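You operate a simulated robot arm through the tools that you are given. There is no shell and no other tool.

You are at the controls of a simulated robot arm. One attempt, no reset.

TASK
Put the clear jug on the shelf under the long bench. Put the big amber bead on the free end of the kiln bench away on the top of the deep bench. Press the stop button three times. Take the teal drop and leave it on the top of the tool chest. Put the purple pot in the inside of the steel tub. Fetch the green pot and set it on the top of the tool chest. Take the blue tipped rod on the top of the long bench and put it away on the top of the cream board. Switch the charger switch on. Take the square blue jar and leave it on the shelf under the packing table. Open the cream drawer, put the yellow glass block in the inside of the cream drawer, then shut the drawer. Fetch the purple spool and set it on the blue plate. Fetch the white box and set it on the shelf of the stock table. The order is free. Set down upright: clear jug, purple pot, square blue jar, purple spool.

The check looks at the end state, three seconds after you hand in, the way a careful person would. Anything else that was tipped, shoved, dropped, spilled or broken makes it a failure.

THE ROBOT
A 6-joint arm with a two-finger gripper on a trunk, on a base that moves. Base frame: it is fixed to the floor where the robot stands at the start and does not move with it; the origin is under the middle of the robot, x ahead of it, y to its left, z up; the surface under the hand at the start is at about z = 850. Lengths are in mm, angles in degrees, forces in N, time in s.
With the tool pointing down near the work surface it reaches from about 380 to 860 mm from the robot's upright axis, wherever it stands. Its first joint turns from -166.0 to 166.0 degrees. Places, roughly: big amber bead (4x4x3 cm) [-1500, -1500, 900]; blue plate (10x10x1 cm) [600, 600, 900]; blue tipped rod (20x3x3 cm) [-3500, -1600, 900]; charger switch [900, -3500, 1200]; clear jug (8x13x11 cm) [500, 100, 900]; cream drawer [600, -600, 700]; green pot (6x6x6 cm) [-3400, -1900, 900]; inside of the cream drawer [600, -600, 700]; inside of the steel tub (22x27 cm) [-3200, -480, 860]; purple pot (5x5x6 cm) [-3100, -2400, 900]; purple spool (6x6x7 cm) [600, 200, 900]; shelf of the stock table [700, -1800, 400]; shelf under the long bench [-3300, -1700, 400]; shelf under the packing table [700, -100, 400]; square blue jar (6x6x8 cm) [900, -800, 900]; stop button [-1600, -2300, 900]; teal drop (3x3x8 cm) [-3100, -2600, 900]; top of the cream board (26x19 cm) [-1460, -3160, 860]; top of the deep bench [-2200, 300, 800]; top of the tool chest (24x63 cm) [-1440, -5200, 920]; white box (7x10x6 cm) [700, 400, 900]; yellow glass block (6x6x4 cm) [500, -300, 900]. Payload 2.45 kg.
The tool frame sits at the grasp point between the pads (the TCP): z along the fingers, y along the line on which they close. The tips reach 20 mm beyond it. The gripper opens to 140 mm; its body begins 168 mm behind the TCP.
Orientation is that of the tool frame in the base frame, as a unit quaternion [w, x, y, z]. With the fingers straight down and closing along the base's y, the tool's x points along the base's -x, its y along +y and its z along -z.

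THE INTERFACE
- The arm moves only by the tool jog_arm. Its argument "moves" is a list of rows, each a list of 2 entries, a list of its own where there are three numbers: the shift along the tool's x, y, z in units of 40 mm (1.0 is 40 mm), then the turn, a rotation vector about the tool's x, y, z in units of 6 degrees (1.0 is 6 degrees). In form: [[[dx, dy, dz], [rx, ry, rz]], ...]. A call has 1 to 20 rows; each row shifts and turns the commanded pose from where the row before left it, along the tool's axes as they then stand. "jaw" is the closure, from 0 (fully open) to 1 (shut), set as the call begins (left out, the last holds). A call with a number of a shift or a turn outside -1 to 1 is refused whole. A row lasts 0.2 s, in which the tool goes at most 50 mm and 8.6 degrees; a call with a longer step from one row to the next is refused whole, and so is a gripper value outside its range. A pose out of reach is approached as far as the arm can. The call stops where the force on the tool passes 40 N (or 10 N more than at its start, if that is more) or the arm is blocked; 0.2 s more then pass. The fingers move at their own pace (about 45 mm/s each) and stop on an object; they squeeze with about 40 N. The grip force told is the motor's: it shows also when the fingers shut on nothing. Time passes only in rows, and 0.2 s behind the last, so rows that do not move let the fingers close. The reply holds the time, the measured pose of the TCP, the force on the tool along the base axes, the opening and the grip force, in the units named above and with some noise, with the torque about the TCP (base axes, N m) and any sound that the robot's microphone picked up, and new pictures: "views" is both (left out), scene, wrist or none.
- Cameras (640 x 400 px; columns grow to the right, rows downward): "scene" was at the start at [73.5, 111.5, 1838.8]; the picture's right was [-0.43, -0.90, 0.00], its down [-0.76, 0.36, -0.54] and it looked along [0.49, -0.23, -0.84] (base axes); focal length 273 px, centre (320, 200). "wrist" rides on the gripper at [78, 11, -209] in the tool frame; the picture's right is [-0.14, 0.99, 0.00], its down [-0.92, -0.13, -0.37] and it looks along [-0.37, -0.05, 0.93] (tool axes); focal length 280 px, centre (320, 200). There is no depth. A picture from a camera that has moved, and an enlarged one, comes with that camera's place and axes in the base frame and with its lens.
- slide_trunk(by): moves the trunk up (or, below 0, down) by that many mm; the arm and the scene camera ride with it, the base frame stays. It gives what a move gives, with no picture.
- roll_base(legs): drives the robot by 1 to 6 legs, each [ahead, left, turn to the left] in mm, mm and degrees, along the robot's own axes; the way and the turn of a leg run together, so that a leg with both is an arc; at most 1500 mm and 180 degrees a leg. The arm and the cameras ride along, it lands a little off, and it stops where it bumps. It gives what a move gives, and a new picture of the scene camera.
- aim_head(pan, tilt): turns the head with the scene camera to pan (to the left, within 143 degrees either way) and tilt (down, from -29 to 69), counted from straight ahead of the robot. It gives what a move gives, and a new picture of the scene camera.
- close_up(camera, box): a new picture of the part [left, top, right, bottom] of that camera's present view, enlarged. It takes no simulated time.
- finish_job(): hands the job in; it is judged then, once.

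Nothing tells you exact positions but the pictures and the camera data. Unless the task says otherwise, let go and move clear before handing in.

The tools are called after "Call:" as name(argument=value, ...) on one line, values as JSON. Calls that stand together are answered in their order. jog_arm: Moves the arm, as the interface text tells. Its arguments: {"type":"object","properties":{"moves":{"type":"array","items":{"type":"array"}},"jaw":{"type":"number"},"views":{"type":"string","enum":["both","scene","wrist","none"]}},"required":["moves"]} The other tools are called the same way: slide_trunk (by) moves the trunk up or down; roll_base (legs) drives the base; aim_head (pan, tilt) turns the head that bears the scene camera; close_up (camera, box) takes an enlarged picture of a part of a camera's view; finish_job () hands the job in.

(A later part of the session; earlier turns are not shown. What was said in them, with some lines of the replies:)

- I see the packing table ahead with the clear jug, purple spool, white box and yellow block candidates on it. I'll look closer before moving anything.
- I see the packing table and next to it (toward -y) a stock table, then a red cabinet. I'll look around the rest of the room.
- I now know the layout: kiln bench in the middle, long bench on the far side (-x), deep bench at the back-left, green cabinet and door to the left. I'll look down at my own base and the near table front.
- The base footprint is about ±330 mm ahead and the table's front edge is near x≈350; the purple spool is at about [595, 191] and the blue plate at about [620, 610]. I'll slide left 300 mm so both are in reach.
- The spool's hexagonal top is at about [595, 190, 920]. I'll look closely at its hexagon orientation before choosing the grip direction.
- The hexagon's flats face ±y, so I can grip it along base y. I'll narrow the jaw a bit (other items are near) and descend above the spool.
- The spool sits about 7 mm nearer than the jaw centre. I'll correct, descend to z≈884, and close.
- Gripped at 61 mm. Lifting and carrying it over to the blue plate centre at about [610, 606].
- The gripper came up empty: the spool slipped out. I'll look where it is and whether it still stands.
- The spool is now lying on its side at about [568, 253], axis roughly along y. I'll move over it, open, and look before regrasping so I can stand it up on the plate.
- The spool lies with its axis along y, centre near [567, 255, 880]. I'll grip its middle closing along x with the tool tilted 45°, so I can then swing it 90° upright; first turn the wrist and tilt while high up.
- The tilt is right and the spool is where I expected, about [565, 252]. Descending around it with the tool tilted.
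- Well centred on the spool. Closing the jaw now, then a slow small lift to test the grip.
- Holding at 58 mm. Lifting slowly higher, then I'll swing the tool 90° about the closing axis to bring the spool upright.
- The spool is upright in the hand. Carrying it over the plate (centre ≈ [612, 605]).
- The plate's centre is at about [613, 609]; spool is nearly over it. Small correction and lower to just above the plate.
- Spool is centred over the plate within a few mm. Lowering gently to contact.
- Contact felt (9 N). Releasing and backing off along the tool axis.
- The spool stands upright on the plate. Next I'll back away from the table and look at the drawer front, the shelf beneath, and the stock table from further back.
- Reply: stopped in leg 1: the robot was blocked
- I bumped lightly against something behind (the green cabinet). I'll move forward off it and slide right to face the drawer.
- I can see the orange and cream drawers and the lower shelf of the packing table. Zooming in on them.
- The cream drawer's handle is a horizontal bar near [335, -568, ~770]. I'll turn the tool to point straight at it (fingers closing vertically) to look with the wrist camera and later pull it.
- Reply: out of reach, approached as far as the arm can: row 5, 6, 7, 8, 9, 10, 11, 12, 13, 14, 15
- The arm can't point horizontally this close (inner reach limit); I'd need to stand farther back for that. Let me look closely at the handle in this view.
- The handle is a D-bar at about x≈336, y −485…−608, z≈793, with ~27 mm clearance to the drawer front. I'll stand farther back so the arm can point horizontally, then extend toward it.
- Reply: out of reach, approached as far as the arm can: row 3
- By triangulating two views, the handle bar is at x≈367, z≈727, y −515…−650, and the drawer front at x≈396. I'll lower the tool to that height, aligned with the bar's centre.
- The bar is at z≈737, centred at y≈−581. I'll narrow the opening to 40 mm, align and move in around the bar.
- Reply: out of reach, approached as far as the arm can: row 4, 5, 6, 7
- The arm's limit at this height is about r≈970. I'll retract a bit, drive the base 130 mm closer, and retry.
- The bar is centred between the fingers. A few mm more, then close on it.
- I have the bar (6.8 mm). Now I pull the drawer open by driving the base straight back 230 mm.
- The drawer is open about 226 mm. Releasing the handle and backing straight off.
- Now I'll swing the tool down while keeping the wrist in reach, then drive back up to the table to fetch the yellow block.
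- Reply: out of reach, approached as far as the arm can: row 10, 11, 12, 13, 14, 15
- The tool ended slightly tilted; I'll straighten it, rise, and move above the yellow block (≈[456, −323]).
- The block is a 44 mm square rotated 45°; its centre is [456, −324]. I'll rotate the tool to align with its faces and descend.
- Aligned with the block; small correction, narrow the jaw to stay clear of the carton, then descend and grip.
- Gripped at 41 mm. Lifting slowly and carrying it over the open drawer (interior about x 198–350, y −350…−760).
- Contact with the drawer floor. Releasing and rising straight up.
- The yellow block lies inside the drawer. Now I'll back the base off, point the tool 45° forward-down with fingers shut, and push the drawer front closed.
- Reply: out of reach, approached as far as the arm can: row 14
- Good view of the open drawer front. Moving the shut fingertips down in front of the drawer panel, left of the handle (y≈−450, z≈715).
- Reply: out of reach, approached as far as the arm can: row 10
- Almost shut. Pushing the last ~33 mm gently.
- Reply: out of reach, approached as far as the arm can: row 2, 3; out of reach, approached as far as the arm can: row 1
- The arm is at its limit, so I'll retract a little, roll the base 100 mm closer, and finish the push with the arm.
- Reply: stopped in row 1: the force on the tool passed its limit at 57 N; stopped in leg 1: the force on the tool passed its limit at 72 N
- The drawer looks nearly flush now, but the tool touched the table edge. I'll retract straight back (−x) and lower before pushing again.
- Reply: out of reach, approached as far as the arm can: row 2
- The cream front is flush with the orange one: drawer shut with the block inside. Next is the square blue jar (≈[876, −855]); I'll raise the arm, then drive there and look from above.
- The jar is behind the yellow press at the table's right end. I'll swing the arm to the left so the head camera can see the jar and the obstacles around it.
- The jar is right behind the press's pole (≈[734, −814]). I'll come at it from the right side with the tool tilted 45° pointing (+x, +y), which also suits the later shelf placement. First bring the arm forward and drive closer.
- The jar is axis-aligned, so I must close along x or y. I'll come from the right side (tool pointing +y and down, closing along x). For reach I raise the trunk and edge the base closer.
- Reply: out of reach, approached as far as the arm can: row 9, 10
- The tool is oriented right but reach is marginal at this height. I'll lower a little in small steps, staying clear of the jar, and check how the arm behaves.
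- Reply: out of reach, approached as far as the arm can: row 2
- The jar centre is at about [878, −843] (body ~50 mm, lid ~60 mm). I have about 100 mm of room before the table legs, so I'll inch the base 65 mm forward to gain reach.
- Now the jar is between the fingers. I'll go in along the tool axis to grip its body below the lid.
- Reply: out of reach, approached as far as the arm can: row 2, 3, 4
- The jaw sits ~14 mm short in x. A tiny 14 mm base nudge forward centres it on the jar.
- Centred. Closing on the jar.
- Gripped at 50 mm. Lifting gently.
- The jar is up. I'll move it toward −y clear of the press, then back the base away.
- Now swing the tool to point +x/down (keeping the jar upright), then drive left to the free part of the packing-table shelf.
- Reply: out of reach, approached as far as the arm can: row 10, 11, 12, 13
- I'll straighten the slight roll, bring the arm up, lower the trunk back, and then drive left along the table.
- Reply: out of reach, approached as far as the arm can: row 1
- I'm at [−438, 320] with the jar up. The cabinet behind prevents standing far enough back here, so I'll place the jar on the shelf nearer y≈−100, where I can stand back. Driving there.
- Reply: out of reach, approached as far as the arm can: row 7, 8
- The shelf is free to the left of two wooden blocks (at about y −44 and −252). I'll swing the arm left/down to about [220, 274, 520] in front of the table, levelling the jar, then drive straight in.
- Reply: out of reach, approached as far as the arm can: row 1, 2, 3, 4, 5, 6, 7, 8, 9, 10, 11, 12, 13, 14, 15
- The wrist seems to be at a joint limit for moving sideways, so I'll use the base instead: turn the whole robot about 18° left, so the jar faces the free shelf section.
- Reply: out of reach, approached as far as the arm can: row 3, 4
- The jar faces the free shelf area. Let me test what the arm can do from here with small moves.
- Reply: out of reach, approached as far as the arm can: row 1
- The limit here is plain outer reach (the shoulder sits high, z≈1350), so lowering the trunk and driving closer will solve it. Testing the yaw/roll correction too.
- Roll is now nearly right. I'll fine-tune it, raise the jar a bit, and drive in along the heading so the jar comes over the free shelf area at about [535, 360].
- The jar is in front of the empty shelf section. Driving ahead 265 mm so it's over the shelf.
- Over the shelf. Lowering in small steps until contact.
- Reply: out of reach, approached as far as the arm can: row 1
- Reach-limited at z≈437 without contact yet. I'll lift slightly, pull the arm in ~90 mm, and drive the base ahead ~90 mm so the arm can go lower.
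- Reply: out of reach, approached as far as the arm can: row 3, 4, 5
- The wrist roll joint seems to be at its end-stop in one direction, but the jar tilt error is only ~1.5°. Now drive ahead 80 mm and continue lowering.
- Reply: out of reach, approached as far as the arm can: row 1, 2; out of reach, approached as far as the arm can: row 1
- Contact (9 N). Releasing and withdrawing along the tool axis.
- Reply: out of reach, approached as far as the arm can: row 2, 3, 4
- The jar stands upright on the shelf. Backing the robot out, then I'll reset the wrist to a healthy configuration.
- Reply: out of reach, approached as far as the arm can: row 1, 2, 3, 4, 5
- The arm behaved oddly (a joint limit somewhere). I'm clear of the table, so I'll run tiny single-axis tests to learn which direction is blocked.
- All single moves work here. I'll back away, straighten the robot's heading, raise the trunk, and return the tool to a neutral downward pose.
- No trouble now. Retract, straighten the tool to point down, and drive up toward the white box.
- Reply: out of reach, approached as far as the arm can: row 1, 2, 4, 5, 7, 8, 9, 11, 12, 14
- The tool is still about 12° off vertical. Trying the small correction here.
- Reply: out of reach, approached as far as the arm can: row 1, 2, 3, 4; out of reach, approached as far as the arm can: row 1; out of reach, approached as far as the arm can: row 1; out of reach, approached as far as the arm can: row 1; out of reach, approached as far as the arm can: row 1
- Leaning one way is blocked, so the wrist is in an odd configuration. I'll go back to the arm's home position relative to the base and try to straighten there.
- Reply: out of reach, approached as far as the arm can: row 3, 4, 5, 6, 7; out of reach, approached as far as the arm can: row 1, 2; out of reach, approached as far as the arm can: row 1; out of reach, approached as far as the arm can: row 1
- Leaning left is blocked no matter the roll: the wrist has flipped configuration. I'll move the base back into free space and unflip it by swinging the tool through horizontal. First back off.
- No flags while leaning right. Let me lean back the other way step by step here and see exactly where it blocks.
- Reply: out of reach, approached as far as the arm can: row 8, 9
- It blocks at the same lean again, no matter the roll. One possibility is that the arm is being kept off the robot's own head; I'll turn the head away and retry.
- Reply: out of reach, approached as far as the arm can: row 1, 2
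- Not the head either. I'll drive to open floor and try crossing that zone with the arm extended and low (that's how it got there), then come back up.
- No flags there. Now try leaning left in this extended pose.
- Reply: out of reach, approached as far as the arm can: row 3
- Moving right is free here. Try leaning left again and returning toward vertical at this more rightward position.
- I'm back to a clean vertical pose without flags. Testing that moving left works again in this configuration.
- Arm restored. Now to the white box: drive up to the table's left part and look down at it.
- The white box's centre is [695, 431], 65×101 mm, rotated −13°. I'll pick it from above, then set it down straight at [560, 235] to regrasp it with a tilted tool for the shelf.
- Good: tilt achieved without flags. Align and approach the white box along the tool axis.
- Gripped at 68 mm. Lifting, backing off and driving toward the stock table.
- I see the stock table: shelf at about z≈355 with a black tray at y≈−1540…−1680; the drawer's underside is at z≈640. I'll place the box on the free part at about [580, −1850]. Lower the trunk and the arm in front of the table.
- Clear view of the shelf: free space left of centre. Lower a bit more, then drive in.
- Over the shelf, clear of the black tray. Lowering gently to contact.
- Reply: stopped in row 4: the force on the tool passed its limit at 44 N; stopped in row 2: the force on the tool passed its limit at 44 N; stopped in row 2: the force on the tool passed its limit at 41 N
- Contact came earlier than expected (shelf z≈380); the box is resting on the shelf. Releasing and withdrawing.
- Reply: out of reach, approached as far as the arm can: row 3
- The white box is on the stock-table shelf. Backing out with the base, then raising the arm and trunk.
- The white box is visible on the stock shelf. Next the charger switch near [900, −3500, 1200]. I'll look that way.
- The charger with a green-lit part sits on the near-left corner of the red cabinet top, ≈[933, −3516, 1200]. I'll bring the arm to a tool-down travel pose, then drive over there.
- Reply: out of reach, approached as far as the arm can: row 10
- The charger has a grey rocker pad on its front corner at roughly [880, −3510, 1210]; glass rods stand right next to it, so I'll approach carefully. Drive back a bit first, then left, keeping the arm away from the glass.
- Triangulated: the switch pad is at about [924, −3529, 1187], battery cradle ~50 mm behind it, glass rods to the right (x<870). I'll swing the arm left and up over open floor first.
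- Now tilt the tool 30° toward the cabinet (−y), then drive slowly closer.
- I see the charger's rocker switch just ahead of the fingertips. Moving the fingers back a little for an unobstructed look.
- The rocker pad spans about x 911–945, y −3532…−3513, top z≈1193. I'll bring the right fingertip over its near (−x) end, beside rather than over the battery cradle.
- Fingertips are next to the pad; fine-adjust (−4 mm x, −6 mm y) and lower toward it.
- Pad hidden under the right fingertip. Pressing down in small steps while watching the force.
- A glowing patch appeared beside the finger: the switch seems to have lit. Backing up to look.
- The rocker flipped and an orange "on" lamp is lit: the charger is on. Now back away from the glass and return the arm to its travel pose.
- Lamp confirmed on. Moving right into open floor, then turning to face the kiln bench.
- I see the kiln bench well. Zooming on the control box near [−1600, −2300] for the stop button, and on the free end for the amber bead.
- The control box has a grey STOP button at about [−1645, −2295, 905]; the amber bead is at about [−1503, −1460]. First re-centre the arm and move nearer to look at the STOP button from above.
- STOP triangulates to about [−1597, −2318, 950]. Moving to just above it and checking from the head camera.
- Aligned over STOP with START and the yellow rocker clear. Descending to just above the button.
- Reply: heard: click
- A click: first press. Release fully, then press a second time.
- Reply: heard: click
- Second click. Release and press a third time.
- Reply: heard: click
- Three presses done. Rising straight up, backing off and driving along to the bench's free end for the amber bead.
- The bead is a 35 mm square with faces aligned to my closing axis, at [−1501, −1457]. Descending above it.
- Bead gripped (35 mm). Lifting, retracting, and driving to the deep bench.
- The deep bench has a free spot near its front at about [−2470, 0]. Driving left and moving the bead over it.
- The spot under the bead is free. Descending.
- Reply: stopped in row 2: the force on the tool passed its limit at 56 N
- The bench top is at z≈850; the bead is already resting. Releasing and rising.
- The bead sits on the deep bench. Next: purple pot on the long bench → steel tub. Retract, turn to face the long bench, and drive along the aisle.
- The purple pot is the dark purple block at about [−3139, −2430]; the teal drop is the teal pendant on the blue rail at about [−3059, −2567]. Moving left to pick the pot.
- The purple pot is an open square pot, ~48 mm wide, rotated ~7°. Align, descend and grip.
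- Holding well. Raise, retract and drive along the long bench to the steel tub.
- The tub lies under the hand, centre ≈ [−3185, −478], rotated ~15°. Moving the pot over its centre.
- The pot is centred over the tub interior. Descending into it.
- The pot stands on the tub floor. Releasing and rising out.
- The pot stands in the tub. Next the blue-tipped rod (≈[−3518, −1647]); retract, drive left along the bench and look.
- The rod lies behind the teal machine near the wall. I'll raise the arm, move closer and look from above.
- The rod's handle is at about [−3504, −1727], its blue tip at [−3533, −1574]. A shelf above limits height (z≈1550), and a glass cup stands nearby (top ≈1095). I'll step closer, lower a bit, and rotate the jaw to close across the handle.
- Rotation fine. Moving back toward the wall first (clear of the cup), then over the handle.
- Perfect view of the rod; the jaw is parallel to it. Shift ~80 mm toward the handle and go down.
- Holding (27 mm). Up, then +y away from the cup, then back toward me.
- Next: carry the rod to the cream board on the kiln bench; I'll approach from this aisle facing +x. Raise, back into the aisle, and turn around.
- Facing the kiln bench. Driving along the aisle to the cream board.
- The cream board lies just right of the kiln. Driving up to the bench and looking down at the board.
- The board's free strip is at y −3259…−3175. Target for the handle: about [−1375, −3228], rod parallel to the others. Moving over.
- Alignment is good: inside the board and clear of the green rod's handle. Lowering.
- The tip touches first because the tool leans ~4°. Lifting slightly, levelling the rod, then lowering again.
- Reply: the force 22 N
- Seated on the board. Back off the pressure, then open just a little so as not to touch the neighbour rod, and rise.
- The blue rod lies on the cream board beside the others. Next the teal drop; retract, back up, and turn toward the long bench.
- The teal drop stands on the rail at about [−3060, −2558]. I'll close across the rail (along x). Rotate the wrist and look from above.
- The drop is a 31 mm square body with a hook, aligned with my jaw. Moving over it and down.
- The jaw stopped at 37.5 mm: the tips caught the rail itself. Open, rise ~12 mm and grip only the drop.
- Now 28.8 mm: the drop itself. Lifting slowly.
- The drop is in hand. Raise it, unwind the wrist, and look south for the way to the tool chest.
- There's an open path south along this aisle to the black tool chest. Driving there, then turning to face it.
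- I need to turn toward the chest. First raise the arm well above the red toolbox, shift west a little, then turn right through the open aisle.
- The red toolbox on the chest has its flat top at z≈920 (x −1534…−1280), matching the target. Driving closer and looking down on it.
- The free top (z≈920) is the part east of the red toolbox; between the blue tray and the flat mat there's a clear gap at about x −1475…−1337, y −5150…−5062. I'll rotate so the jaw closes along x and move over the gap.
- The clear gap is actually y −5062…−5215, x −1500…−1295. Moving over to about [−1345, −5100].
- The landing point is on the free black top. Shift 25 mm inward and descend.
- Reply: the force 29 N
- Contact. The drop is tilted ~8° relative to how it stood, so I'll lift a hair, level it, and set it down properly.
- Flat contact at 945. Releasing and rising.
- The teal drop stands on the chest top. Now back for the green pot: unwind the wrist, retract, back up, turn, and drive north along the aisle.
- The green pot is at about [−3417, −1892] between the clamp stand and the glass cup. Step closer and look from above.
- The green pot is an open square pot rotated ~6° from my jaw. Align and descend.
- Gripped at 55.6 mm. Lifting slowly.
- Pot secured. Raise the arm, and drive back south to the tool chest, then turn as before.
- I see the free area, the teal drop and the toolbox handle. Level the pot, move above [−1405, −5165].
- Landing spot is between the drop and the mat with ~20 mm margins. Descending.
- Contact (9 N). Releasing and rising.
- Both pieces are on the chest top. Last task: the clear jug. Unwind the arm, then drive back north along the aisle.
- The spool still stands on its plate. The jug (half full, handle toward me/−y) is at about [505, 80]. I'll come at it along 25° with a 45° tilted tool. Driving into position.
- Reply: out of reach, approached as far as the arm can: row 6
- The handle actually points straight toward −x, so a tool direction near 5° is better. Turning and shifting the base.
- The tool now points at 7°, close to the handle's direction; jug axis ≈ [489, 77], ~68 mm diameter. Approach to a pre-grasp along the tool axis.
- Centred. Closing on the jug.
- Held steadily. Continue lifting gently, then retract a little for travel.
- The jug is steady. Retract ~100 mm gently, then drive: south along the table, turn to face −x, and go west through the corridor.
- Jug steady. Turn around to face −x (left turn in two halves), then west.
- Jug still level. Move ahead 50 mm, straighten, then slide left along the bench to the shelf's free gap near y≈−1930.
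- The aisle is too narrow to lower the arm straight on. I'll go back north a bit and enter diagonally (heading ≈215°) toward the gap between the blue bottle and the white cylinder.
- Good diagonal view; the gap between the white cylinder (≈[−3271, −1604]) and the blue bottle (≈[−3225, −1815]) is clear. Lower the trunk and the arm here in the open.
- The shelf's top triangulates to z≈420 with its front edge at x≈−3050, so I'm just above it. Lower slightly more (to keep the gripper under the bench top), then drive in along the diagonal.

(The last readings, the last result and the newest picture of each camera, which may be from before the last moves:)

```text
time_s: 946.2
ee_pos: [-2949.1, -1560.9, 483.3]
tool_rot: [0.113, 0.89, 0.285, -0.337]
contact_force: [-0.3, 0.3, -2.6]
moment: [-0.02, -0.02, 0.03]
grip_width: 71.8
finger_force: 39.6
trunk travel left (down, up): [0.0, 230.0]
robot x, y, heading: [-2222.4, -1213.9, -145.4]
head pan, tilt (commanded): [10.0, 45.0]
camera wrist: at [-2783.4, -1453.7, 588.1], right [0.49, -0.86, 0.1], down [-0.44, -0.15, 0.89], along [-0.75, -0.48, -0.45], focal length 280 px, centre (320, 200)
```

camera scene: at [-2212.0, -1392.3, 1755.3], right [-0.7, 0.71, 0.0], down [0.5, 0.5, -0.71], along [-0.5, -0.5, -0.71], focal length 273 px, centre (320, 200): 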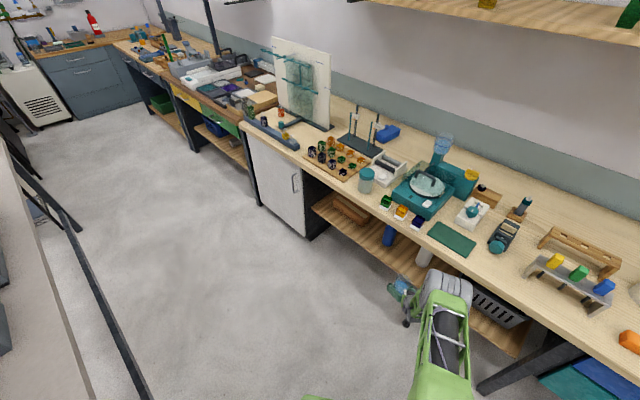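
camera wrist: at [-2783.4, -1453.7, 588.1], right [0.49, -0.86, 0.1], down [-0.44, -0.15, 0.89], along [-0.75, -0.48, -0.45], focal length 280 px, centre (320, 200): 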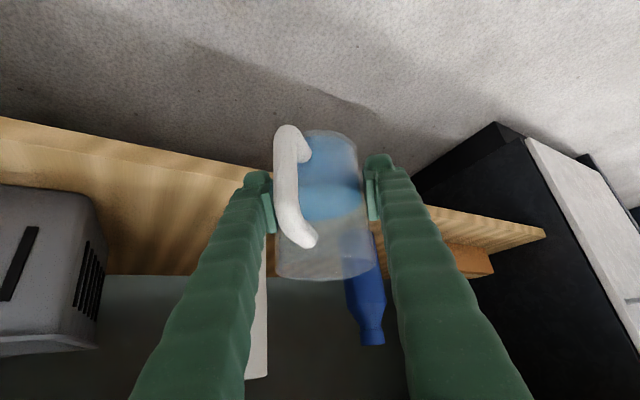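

The shelf objects bound a ~145 mm gap centred near y≈−1684; I'll set the jug just in front of that line. Raise ~12 mm for clearance over the shelf edge and drive in 200 mm.

Call:
jog_arm(moves=[[[-0.1, 0, -0.11], [0, 0, 0]], [[-0.12, 0, -0.13], [0, 0, 0]], [[0, 0, 0], [0, 0, 0]]], views="none")

Call:
roll_base(legs=[[130, 8, 0]])

Call:
jog_arm(moves=[[[0, 0, 0], [0, 0, 0]]], views="wrist")

```text
time_s: 947.0
ee_pos: [-2950.3, -1560.5, 496.6]
tool_rot: [0.114, 0.89, 0.285, -0.338]
contact_force: [0.2, -0.2, -2.8]
moment: [0.01, 0.01, 0.04]
grip_width: 71.6
finger_force: 40.2
trunk travel left (down, up): [0.0, 230.0]
robot x, y, heading: [-2223.2, -1214.0, -145.2]
head pan, tilt (commanded): [10.0, 45.0]
```

```text
time_s: 948.3
ee_pos: [-3054.9, -1641.5, 495.7]
tool_rot: [0.114, 0.89, 0.285, -0.337]
contact_force: [1.2, -0.2, -1.3]
moment: [-0.02, -0.01, 0.03]
grip_width: 71.6
finger_force: 39.8
trunk travel left (down, up): [0.0, 230.0]
robot x, y, heading: [-2329.7, -1293.6, -145.4]
head pan, tilt (commanded): [10.0, 45.0]
camera scene: at [-2316.0, -1473.6, 1755.3], right [-0.7, 0.71, 0.0], down [0.5, 0.5, -0.71], along [-0.5, -0.5, -0.71], focal length 273 px, centre (320, 200)
```

scene: 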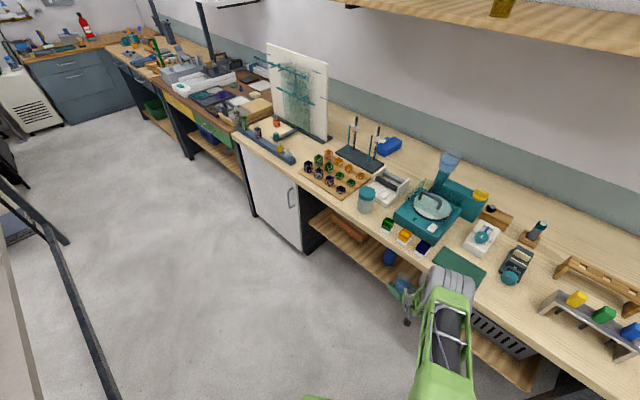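

```text
time_s: 948.7
ee_pos: [-3054.5, -1641.2, 497.0]
tool_rot: [0.114, 0.89, 0.285, -0.336]
contact_force: [0.2, -0.8, -1.8]
moment: [-0.01, 0.01, 0.0]
grip_width: 71.2
finger_force: 39.9
trunk travel left (down, up): [0.0, 230.0]
robot x, y, heading: [-2331.9, -1296.4, -145.6]
head pan, tilt (commanded): [10.0, 45.0]
camera wrist: at [-2888.0, -1534.5, 601.0], right [0.49, -0.86, 0.1], down [-0.44, -0.15, 0.89], along [-0.75, -0.48, -0.45], focal length 280 px, centre (320, 200)
```

wrist: 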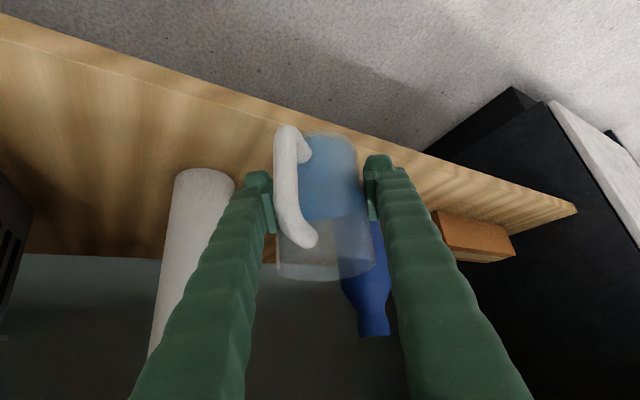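

Shelf front edge is at x≈−3058; 72 mm more puts the jug fully over the shelf.

Call:
roll_base(legs=[[74, 0, 0]])

Call:
jog_arm(moves=[[[0, 0, 0], [0, 0, 0]]], views="wrist")

```text
time_s: 949.7
ee_pos: [-3114.5, -1684.6, 496.0]
tool_rot: [0.114, 0.89, 0.287, -0.337]
contact_force: [0.3, 0.4, -1.8]
moment: [0.03, 0.02, 0.03]
grip_width: 71.7
finger_force: 39.9
trunk travel left (down, up): [0.0, 230.0]
robot x, y, heading: [-2391.2, -1340.3, -145.5]
head pan, tilt (commanded): [10.0, 45.0]
camera scene: at [-2376.8, -1515.6, 1755.3], right [-0.7, 0.71, 0.0], down [0.5, 0.5, -0.71], along [-0.5, -0.5, -0.71], focal length 273 px, centre (320, 200)
```

scene: 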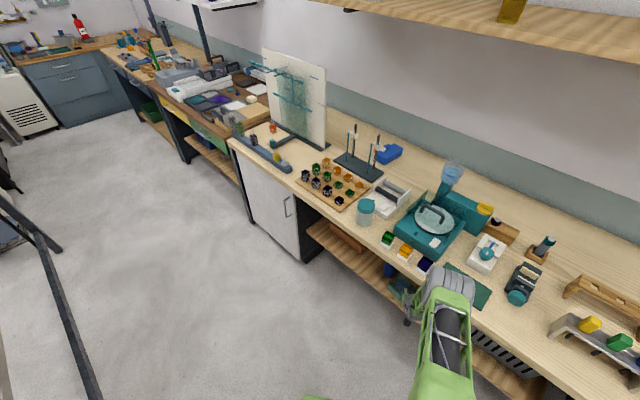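

```text
time_s: 950.1
ee_pos: [-3115.7, -1684.3, 497.0]
tool_rot: [0.114, 0.89, 0.285, -0.336]
contact_force: [0.2, -0.2, -2.5]
moment: [-0.02, 0.0, 0.0]
grip_width: 71.7
finger_force: 39.9
trunk travel left (down, up): [0.0, 230.0]
robot x, y, heading: [-2393.4, -1336.4, -145.5]
head pan, tilt (commanded): [10.0, 45.0]
camera wrist: at [-2948.6, -1576.8, 601.0], right [0.49, -0.86, 0.1], down [-0.44, -0.15, 0.89], along [-0.75, -0.48, -0.45], focal length 280 px, centre (320, 200)
```

wrist: 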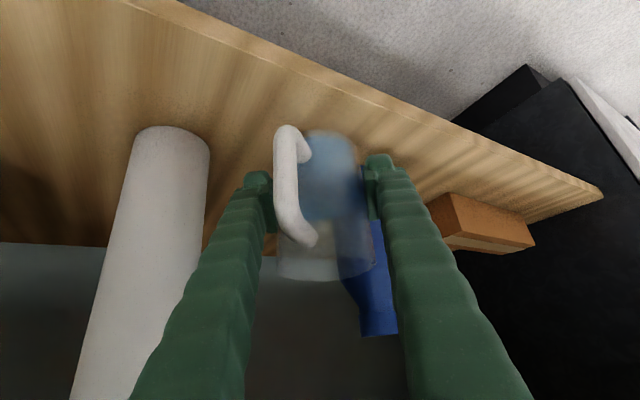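

Good. A further 22 mm in for margin, then lower gently to contact.

Call:
roll_base(legs=[[22, 0, 0]])

Call:
jog_arm(moves=[[[0.1, 0, 0.11], [0, 0, 0]], [[0.1, 0, 0.11], [0, 0, 0]], [[0, 0, 0], [0, 0, 0]]], views="wrist")

```text
time_s: 950.9
ee_pos: [-3130.3, -1695.7, 494.3]
tool_rot: [0.115, 0.89, 0.286, -0.335]
contact_force: [0.0, -0.4, -2.1]
moment: [-0.05, -0.02, 0.0]
grip_width: 71.5
finger_force: 39.4
trunk travel left (down, up): [0.0, 230.0]
robot x, y, heading: [-2409.8, -1348.1, -145.5]
head pan, tilt (commanded): [10.0, 45.0]
camera scene: at [-2393.8, -1528.2, 1755.0], right [-0.7, 0.71, 0.0], down [0.5, 0.5, -0.71], along [-0.5, -0.5, -0.71], focal length 273 px, centre (320, 200)
```

scene: 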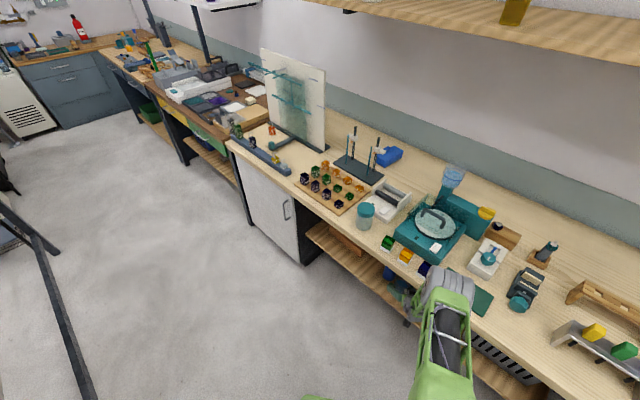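

```text
time_s: 951.7
ee_pos: [-3128.5, -1695.7, 482.0]
tool_rot: [0.114, 0.891, 0.285, -0.334]
contact_force: [-0.6, -0.1, -2.4]
moment: [-0.01, 0.03, -0.01]
grip_width: 71.4
finger_force: 39.4
trunk travel left (down, up): [0.0, 230.0]
robot x, y, heading: [-2407.0, -1351.5, -145.4]
head pan, tilt (commanded): [10.0, 45.0]
camera wrist: at [-2963.5, -1589.0, 587.3], right [0.49, -0.86, 0.1], down [-0.44, -0.15, 0.88], along [-0.75, -0.48, -0.46], focal length 280 px, centre (320, 200)
```

wrist: 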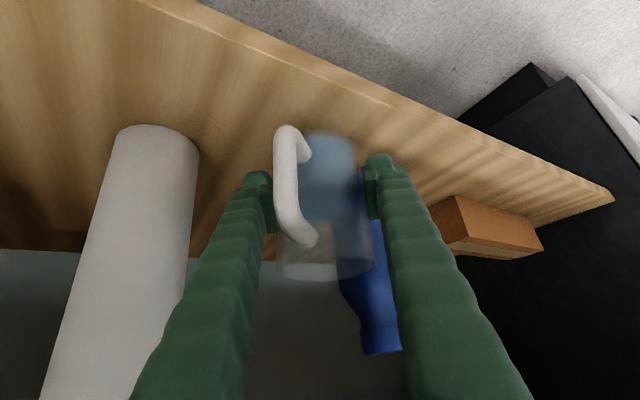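

Call:
jog_arm(moves=[[[0.08, 0, 0.09], [0, 0, 0]], [[0, 0, 0], [0, 0, 0]]], views="none")

Call:
jog_arm(moves=[[[0.08, 0, 0.09], [0, 0, 0]], [[0, 0, 0], [0, 0, 0]]], views="none")

Call:
jog_arm(moves=[[[0.06, 0, 0.07], [0, 0, 0]], [[0, 0, 0], [0, 0, 0]]], views="none")

```text
time_s: 952.3
ee_pos: [-3128.9, -1696.2, 476.6]
tool_rot: [0.114, 0.891, 0.285, -0.335]
contact_force: [-0.6, -0.2, -2.2]
moment: [-0.03, 0.01, 0.01]
grip_width: 71.5
finger_force: 39.6
trunk travel left (down, up): [0.0, 230.0]
robot x, y, heading: [-2408.0, -1355.3, -145.4]
head pan, tilt (commanded): [10.0, 45.0]
```

```text
time_s: 952.9
ee_pos: [-3130.1, -1694.8, 471.0]
tool_rot: [0.114, 0.891, 0.285, -0.335]
contact_force: [0.7, 0.0, -1.9]
moment: [-0.03, -0.01, -0.02]
grip_width: 71.4
finger_force: 40.4
trunk travel left (down, up): [0.0, 230.0]
robot x, y, heading: [-2409.1, -1350.2, -145.4]
head pan, tilt (commanded): [10.0, 45.0]
```

```text
time_s: 953.5
ee_pos: [-3129.1, -1695.8, 467.0]
tool_rot: [0.114, 0.891, 0.286, -0.335]
contact_force: [0.8, 0.1, -1.7]
moment: [-0.01, -0.01, 0.02]
grip_width: 71.5
finger_force: 40.5
trunk travel left (down, up): [0.0, 230.0]
robot x, y, heading: [-2410.1, -1352.6, -145.4]
head pan, tilt (commanded): [10.0, 45.0]
```

Call:
jog_arm(moves=[[[0.06, 0, 0.07], [0, 0, 0]], [[0, 0, 0], [0, 0, 0]]], views="none")

Call:
jog_arm(moves=[[[0.06, 0, 0.07], [0, 0, 0]], [[0, 0, 0], [0, 0, 0]]], views="none")

Call:
jog_arm(moves=[[[0.05, 0, 0.06], [0, 0, 0]], [[0, 0, 0], [0, 0, 0]]], views="wrist")

```text
time_s: 954.1
ee_pos: [-3130.5, -1696.9, 465.0]
tool_rot: [0.114, 0.891, 0.285, -0.334]
contact_force: [-0.4, 0.3, -2.5]
moment: [-0.02, 0.0, -0.02]
grip_width: 71.5
finger_force: 39.3
trunk travel left (down, up): [0.0, 230.0]
robot x, y, heading: [-2409.6, -1348.9, -145.4]
head pan, tilt (commanded): [10.0, 45.0]
```

```text
time_s: 954.7
ee_pos: [-3130.8, -1695.9, 460.3]
tool_rot: [0.114, 0.891, 0.286, -0.334]
contact_force: [0.7, 0.4, -2.8]
moment: [0.0, 0.03, 0.01]
grip_width: 71.5
finger_force: 39.6
trunk travel left (down, up): [0.0, 230.0]
robot x, y, heading: [-2411.3, -1350.6, -145.5]
head pan, tilt (commanded): [10.0, 45.0]
```

```text
time_s: 955.3
ee_pos: [-3129.8, -1695.6, 457.6]
tool_rot: [0.114, 0.891, 0.286, -0.333]
contact_force: [-0.7, -0.3, -1.8]
moment: [0.01, -0.03, -0.01]
grip_width: 71.6
finger_force: 39.4
trunk travel left (down, up): [0.0, 230.0]
robot x, y, heading: [-2405.4, -1346.5, -145.4]
head pan, tilt (commanded): [10.0, 45.0]
camera wrist: at [-2963.8, -1589.4, 563.0], right [0.49, -0.86, 0.1], down [-0.44, -0.15, 0.88], along [-0.75, -0.48, -0.46], focal length 280 px, centre (320, 200)
```

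wrist: 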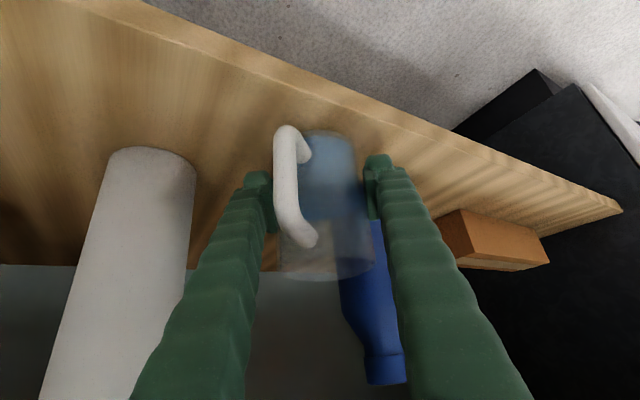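

No contact yet; re-triangulating gives the shelf at z≈387 and its front edge at x≈−3094, so I'll go in another 22 mm and continue lowering.

Call:
roll_base(legs=[[23, -6, 0]])

Call:
jog_arm(moves=[[[0.07, 0, 0.08], [0, 0, 0]], [[0.06, 0, 0.07], [0, 0, 0]], [[0, 0, 0], [0, 0, 0]]], views="both")

```text
time_s: 956.3
ee_pos: [-3134.0, -1700.4, 449.5]
tool_rot: [0.114, 0.893, 0.286, -0.327]
contact_force: [5.4, 7.0, 22.4]
moment: [0.14, 0.86, -0.25]
grip_width: 71.6
finger_force: 40.2
trunk travel left (down, up): [0.0, 230.0]
robot x, y, heading: [-2428.3, -1357.2, -145.2]
head pan, tilt (commanded): [10.0, 45.0]
stopped in leg 1: the robot was blocked; the commanded pose is now the measured one
camera scene: at [-2409.1, -1534.0, 1755.6], right [-0.7, 0.71, 0.0], down [0.5, 0.5, -0.71], along [-0.5, -0.5, -0.71], focal length 273 px, centre (320, 200)
```

scene: 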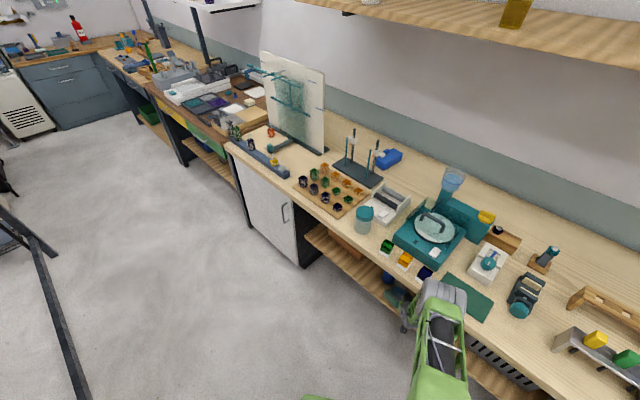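

```text
time_s: 957.1
ee_pos: [-3138.1, -1703.4, 443.6]
tool_rot: [0.115, 0.892, 0.288, -0.328]
contact_force: [8.1, -3.3, 32.4]
moment: [-0.01, 0.77, 0.03]
grip_width: 71.2
finger_force: 39.8
trunk travel left (down, up): [0.0, 230.0]
robot x, y, heading: [-2429.8, -1357.6, -145.2]
head pan, tilt (commanded): [10.0, 45.0]
camera scene: at [-2411.3, -1534.4, 1755.5], right [-0.7, 0.71, 0.0], down [0.5, 0.5, -0.71], along [-0.5, -0.5, -0.71], focal length 273 px, centre (320, 200)
camera wrist: at [-2973.5, -1595.7, 551.1], right [0.5, -0.86, 0.11], down [-0.45, -0.15, 0.88], along [-0.74, -0.48, -0.47], focal length 280 px, centre (320, 200)
```

scene: 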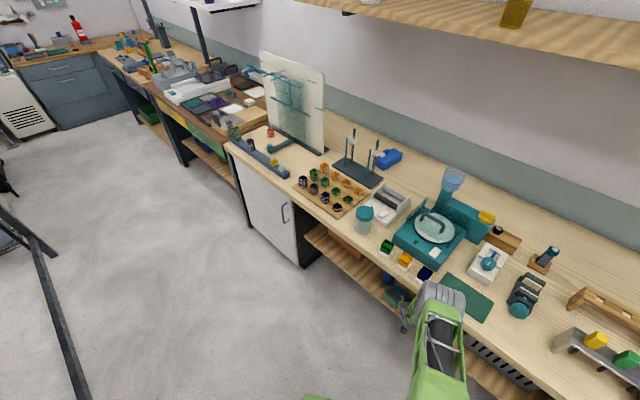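
wrist: 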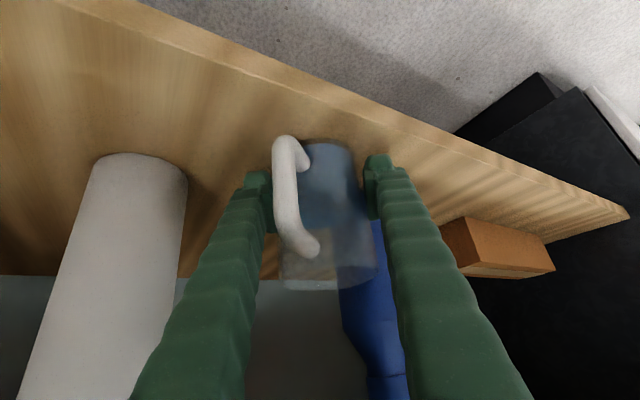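

The jug is now on the shelf (well behind its front edge); the base was blocked, probably by the arm nearing the bench edge. I'll open the gripper now without moving further in.

Call:
jog_arm(moves=[[[-0.04, 0, -0.045], [0, 0, 0]], [[0, 0, 0], [0, 0, 0]]], views="none")

Call:
jog_arm(moves=[[[0, 0, 0], [0, 0, 0]], [[0, 0, 0], [0, 0, 0]], [[0, 0, 0], [0, 0, 0]]], jaw=0.33, views="wrist")

```text
time_s: 957.7
ee_pos: [-3136.0, -1701.4, 442.9]
tool_rot: [0.114, 0.894, 0.287, -0.325]
contact_force: [-4.8, -4.6, 15.8]
moment: [-0.25, 0.72, 0.09]
grip_width: 71.3
finger_force: 39.5
trunk travel left (down, up): [0.0, 230.0]
robot x, y, heading: [-2430.3, -1359.3, -145.4]
head pan, tilt (commanded): [10.0, 45.0]
```

```text
time_s: 958.5
ee_pos: [-3134.1, -1700.3, 441.0]
tool_rot: [0.114, 0.894, 0.286, -0.325]
contact_force: [-0.8, -0.7, 0.4]
moment: [0.01, -0.03, 0.01]
grip_width: 93.7
finger_force: 0.1
trunk travel left (down, up): [0.0, 230.0]
robot x, y, heading: [-2427.0, -1359.2, -145.4]
head pan, tilt (commanded): [10.0, 45.0]
camera wrist: at [-2971.6, -1594.5, 550.8], right [0.49, -0.86, 0.11], down [-0.46, -0.16, 0.87], along [-0.74, -0.48, -0.47], focal length 280 px, centre (320, 200)
```

wrist: 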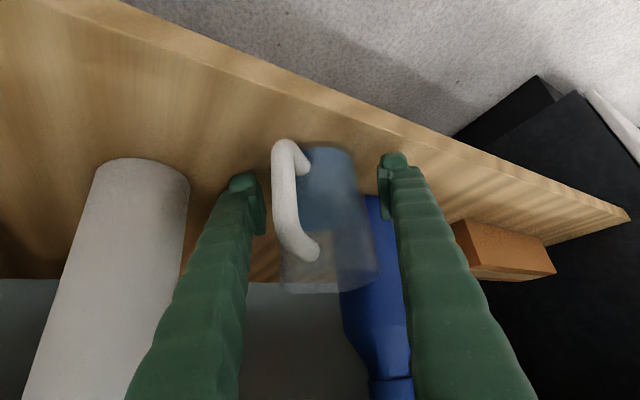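

Released; the jug stands upright on the shelf. Backing straight out along the same diagonal.

Call:
roll_base(legs=[[-70, 0, 0]])

Call:
jog_arm(moves=[[[0, 0, 0], [0, 0, 0]]], views="wrist")

```text
time_s: 959.5
ee_pos: [-3078.3, -1661.2, 441.2]
tool_rot: [0.113, 0.894, 0.286, -0.325]
contact_force: [-0.4, -0.5, 0.5]
moment: [0.0, -0.02, -0.02]
grip_width: 93.9
finger_force: 0.0
trunk travel left (down, up): [0.0, 230.0]
robot x, y, heading: [-2372.6, -1321.6, -145.6]
head pan, tilt (commanded): [10.0, 45.0]
camera scene: at [-2356.7, -1495.6, 1755.4], right [-0.7, 0.71, 0.0], down [0.5, 0.5, -0.71], along [-0.5, -0.5, -0.71], focal length 273 px, centre (320, 200)
```

scene: 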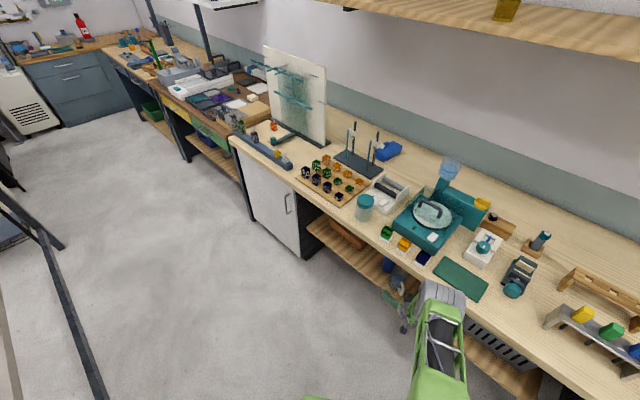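

```text
time_s: 959.9
ee_pos: [-3077.8, -1660.6, 442.1]
tool_rot: [0.114, 0.894, 0.286, -0.325]
contact_force: [0.3, 0.0, -0.4]
moment: [0.0, -0.04, -0.02]
grip_width: 93.7
finger_force: 0.0
trunk travel left (down, up): [0.0, 230.0]
robot x, y, heading: [-2374.0, -1318.9, -145.5]
head pan, tilt (commanded): [10.0, 45.0]
camera wrist: at [-2914.8, -1554.5, 551.2], right [0.49, -0.86, 0.11], down [-0.46, -0.16, 0.87], along [-0.74, -0.48, -0.47], focal length 280 px, centre (320, 200)
```

wrist: 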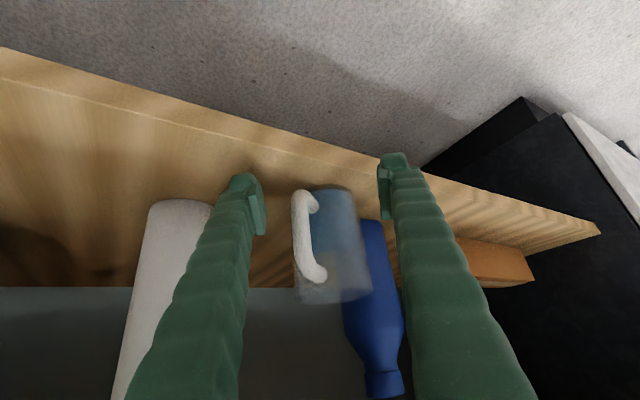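

The jug stands upright on the shelf, clear of the bottle. Backing fully out and raising the arm.

Call:
roll_base(legs=[[-260, 0, 0]])

Call:
slide_trunk(by=100)

Call:
jog_arm(moves=[[[-0.6, 0, -0.6], [0, 0, 0]], [[-0.6, 0, -0.6], [0, 0, 0]], [[-0.6, 0, -0.6], [0, 0, 0]], [[-0.6, 0, -0.6], [0, 0, 0]], [[-0.6, 0, -0.6], [0, 0, 0]], [[-0.6, 0, -0.6], [0, 0, 0]], [[-0.6, 0, -0.6], [0, 0, 0]], [[-0.6, 0, -0.6], [0, 0, 0]], [[-0.6, 0, -0.6], [0, 0, 0]], [[-0.6, 0, -0.6], [0, 0, 0]], [[0, 0, 0], [0, 0, 0]]], views="both")

```text
time_s: 961.7
ee_pos: [-2867.1, -1514.8, 440.6]
tool_rot: [0.113, 0.894, 0.286, -0.325]
contact_force: [0.4, 0.0, -0.3]
moment: [0.01, 0.02, -0.01]
grip_width: 93.7
finger_force: 0.1
trunk travel left (down, up): [0.0, 230.0]
robot x, y, heading: [-2161.7, -1173.0, -145.6]
head pan, tilt (commanded): [10.0, 45.0]
camera scene: at [-2145.7, -1349.7, 1755.4], right [-0.7, 0.71, 0.0], down [0.5, 0.5, -0.71], along [-0.5, -0.5, -0.71], focal length 273 px, centre (320, 200)
```

scene: 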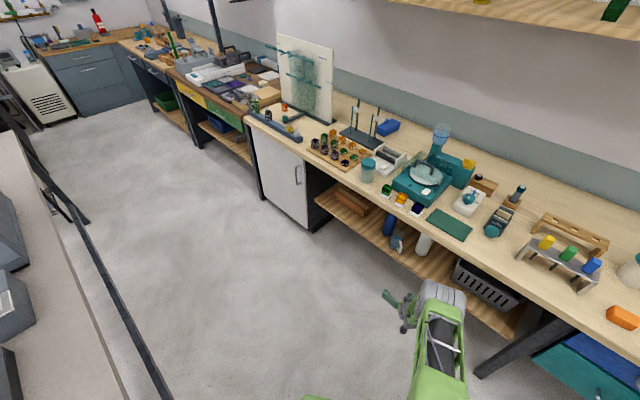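

```text
time_s: 963.1
ee_pos: [-2866.9, -1514.7, 541.7]
tool_rot: [0.115, 0.894, 0.287, -0.325]
contact_force: [-0.4, -0.1, -0.9]
moment: [0.01, 0.01, -0.01]
grip_width: 93.9
finger_force: 0.1
trunk travel left (down, up): [-100.0, 130.0]
robot x, y, heading: [-2160.2, -1168.6, -145.5]
head pan, tilt (commanded): [10.0, 45.0]
```

```text
time_s: 965.5
ee_pos: [-2893.5, -1527.1, 879.2]
tool_rot: [0.115, 0.894, 0.287, -0.325]
contact_force: [-0.5, 0.9, 0.5]
moment: [-0.01, 0.05, 0.0]
grip_width: 93.7
finger_force: 0.0
trunk travel left (down, up): [-100.0, 130.0]
robot x, y, heading: [-2160.4, -1170.2, -145.3]
head pan, tilt (commanded): [10.0, 45.0]
camera scene: at [-2145.8, -1349.7, 1855.3], right [-0.7, 0.71, 0.0], down [0.5, 0.5, -0.71], along [-0.5, -0.5, -0.71], focal length 273 px, centre (320, 200)
camera wrist: at [-2730.1, -1421.1, 989.7], right [0.49, -0.86, 0.11], down [-0.46, -0.16, 0.87], along [-0.74, -0.48, -0.47], focal length 280 px, centre (320, 200)
```

scene: 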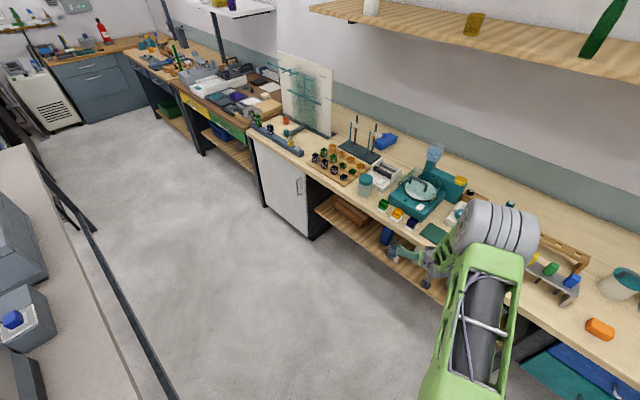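
wrist: 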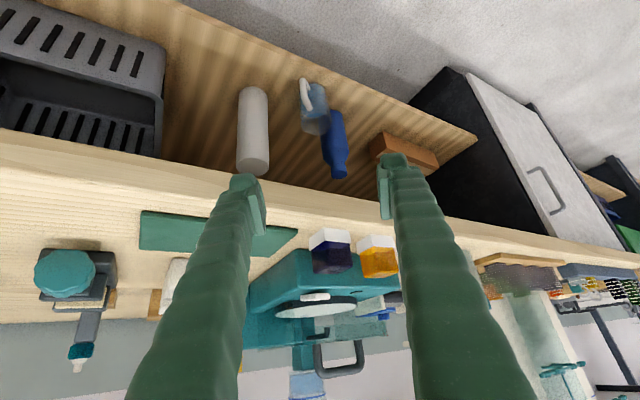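

Call:
close_up(camera="wrist", box=[220, 50, 400, 200])

Call:
close_up(camera="scene", box=[220, 90, 460, 260])

```text
2.67 times, centred on (310, 125) of wrist
camera zoom: at [-2730.1, -1421.1, 989.7], right [0.49, -0.86, 0.11], down [-0.46, -0.16, 0.87], along [-0.74, -0.48, -0.47], focal length 748 px, centre (347, 400)
```

zoom: 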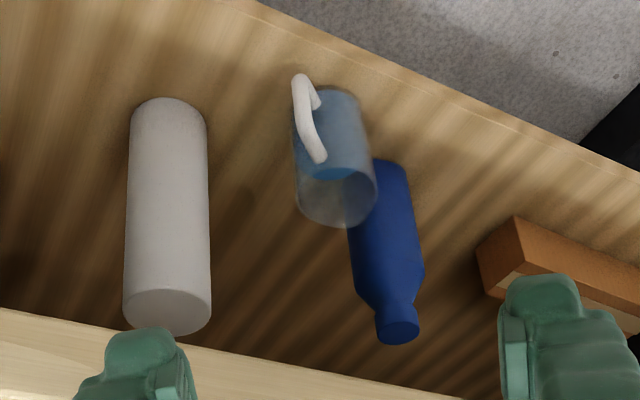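

```text
2.35 times, centred on (340, 175) of scene
camera zoom: at [-2145.8, -1349.7, 1855.3], right [-0.7, 0.71, 0.0], down [0.5, 0.5, -0.71], along [-0.5, -0.5, -0.71], focal length 643 px, centre (273, 259)
```

zoom: 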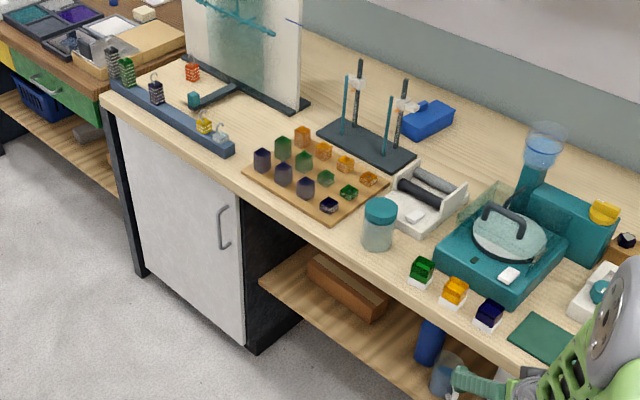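

The jug stands upright with its liquid on the long-bench shelf, and nothing else on the bench was disturbed. I checked each job as I went and they all look done: jar, white box, spool, block in the shut drawer, bead, stop presses, charger, rod, purple pot, teal drop and green pot. The gripper is empty and clear, so I hand in.

Call:
finish_job()

```text
The job is handed in.
```

I did all twelve jobs and handed the work in; the check has not reported back yet.

| Job | State when I last saw it |
|---|---|
| Clear jug | Upright on the shelf under the long bench, liquid still in it |
| Big amber bead | On a free spot on the deep bench |
| Stop button | Pressed three times, one click heard each time |
| Teal drop | Standing on the tool chest top, between the blue tray and the grey mat |
| Purple pot | Set down upright inside the steel tub, under the water in it |
| Green pot | Upright on the tool chest top, next to the teal drop |
| Blue tipped rod | Lying on the cream board beside the other two rods |
| Charger switch | Flipped; its orange lamp came on |
| Square blue jar | Upright on the shelf under the packing table |
| Yellow glass block | In the cream drawer, which looked flush when I pushed it shut |
| Purple spool | Upright on the blue plate |
| White box | On the shelf of the stock table |

Some things went less than cleanly:

- **Spool:** It slipped out on the first lift and fell over on the table. I picked it up again and stood it on the plate.
- **Bumps:** The base bumped what was probably the green cabinet once near the start. Later the tool hit the packing table edge, and near the end the arm was blocked, probably by the long bench edge. I saw nothing tipped or moved, but I did not look inside the cabinet specifically to check.
- **Rail:** The gripper squeezed the blue rail briefly before I got hold of the teal drop. The other pendants were still standing afterwards.
- **Drawer:** I did not go back for a close look at it at the end.
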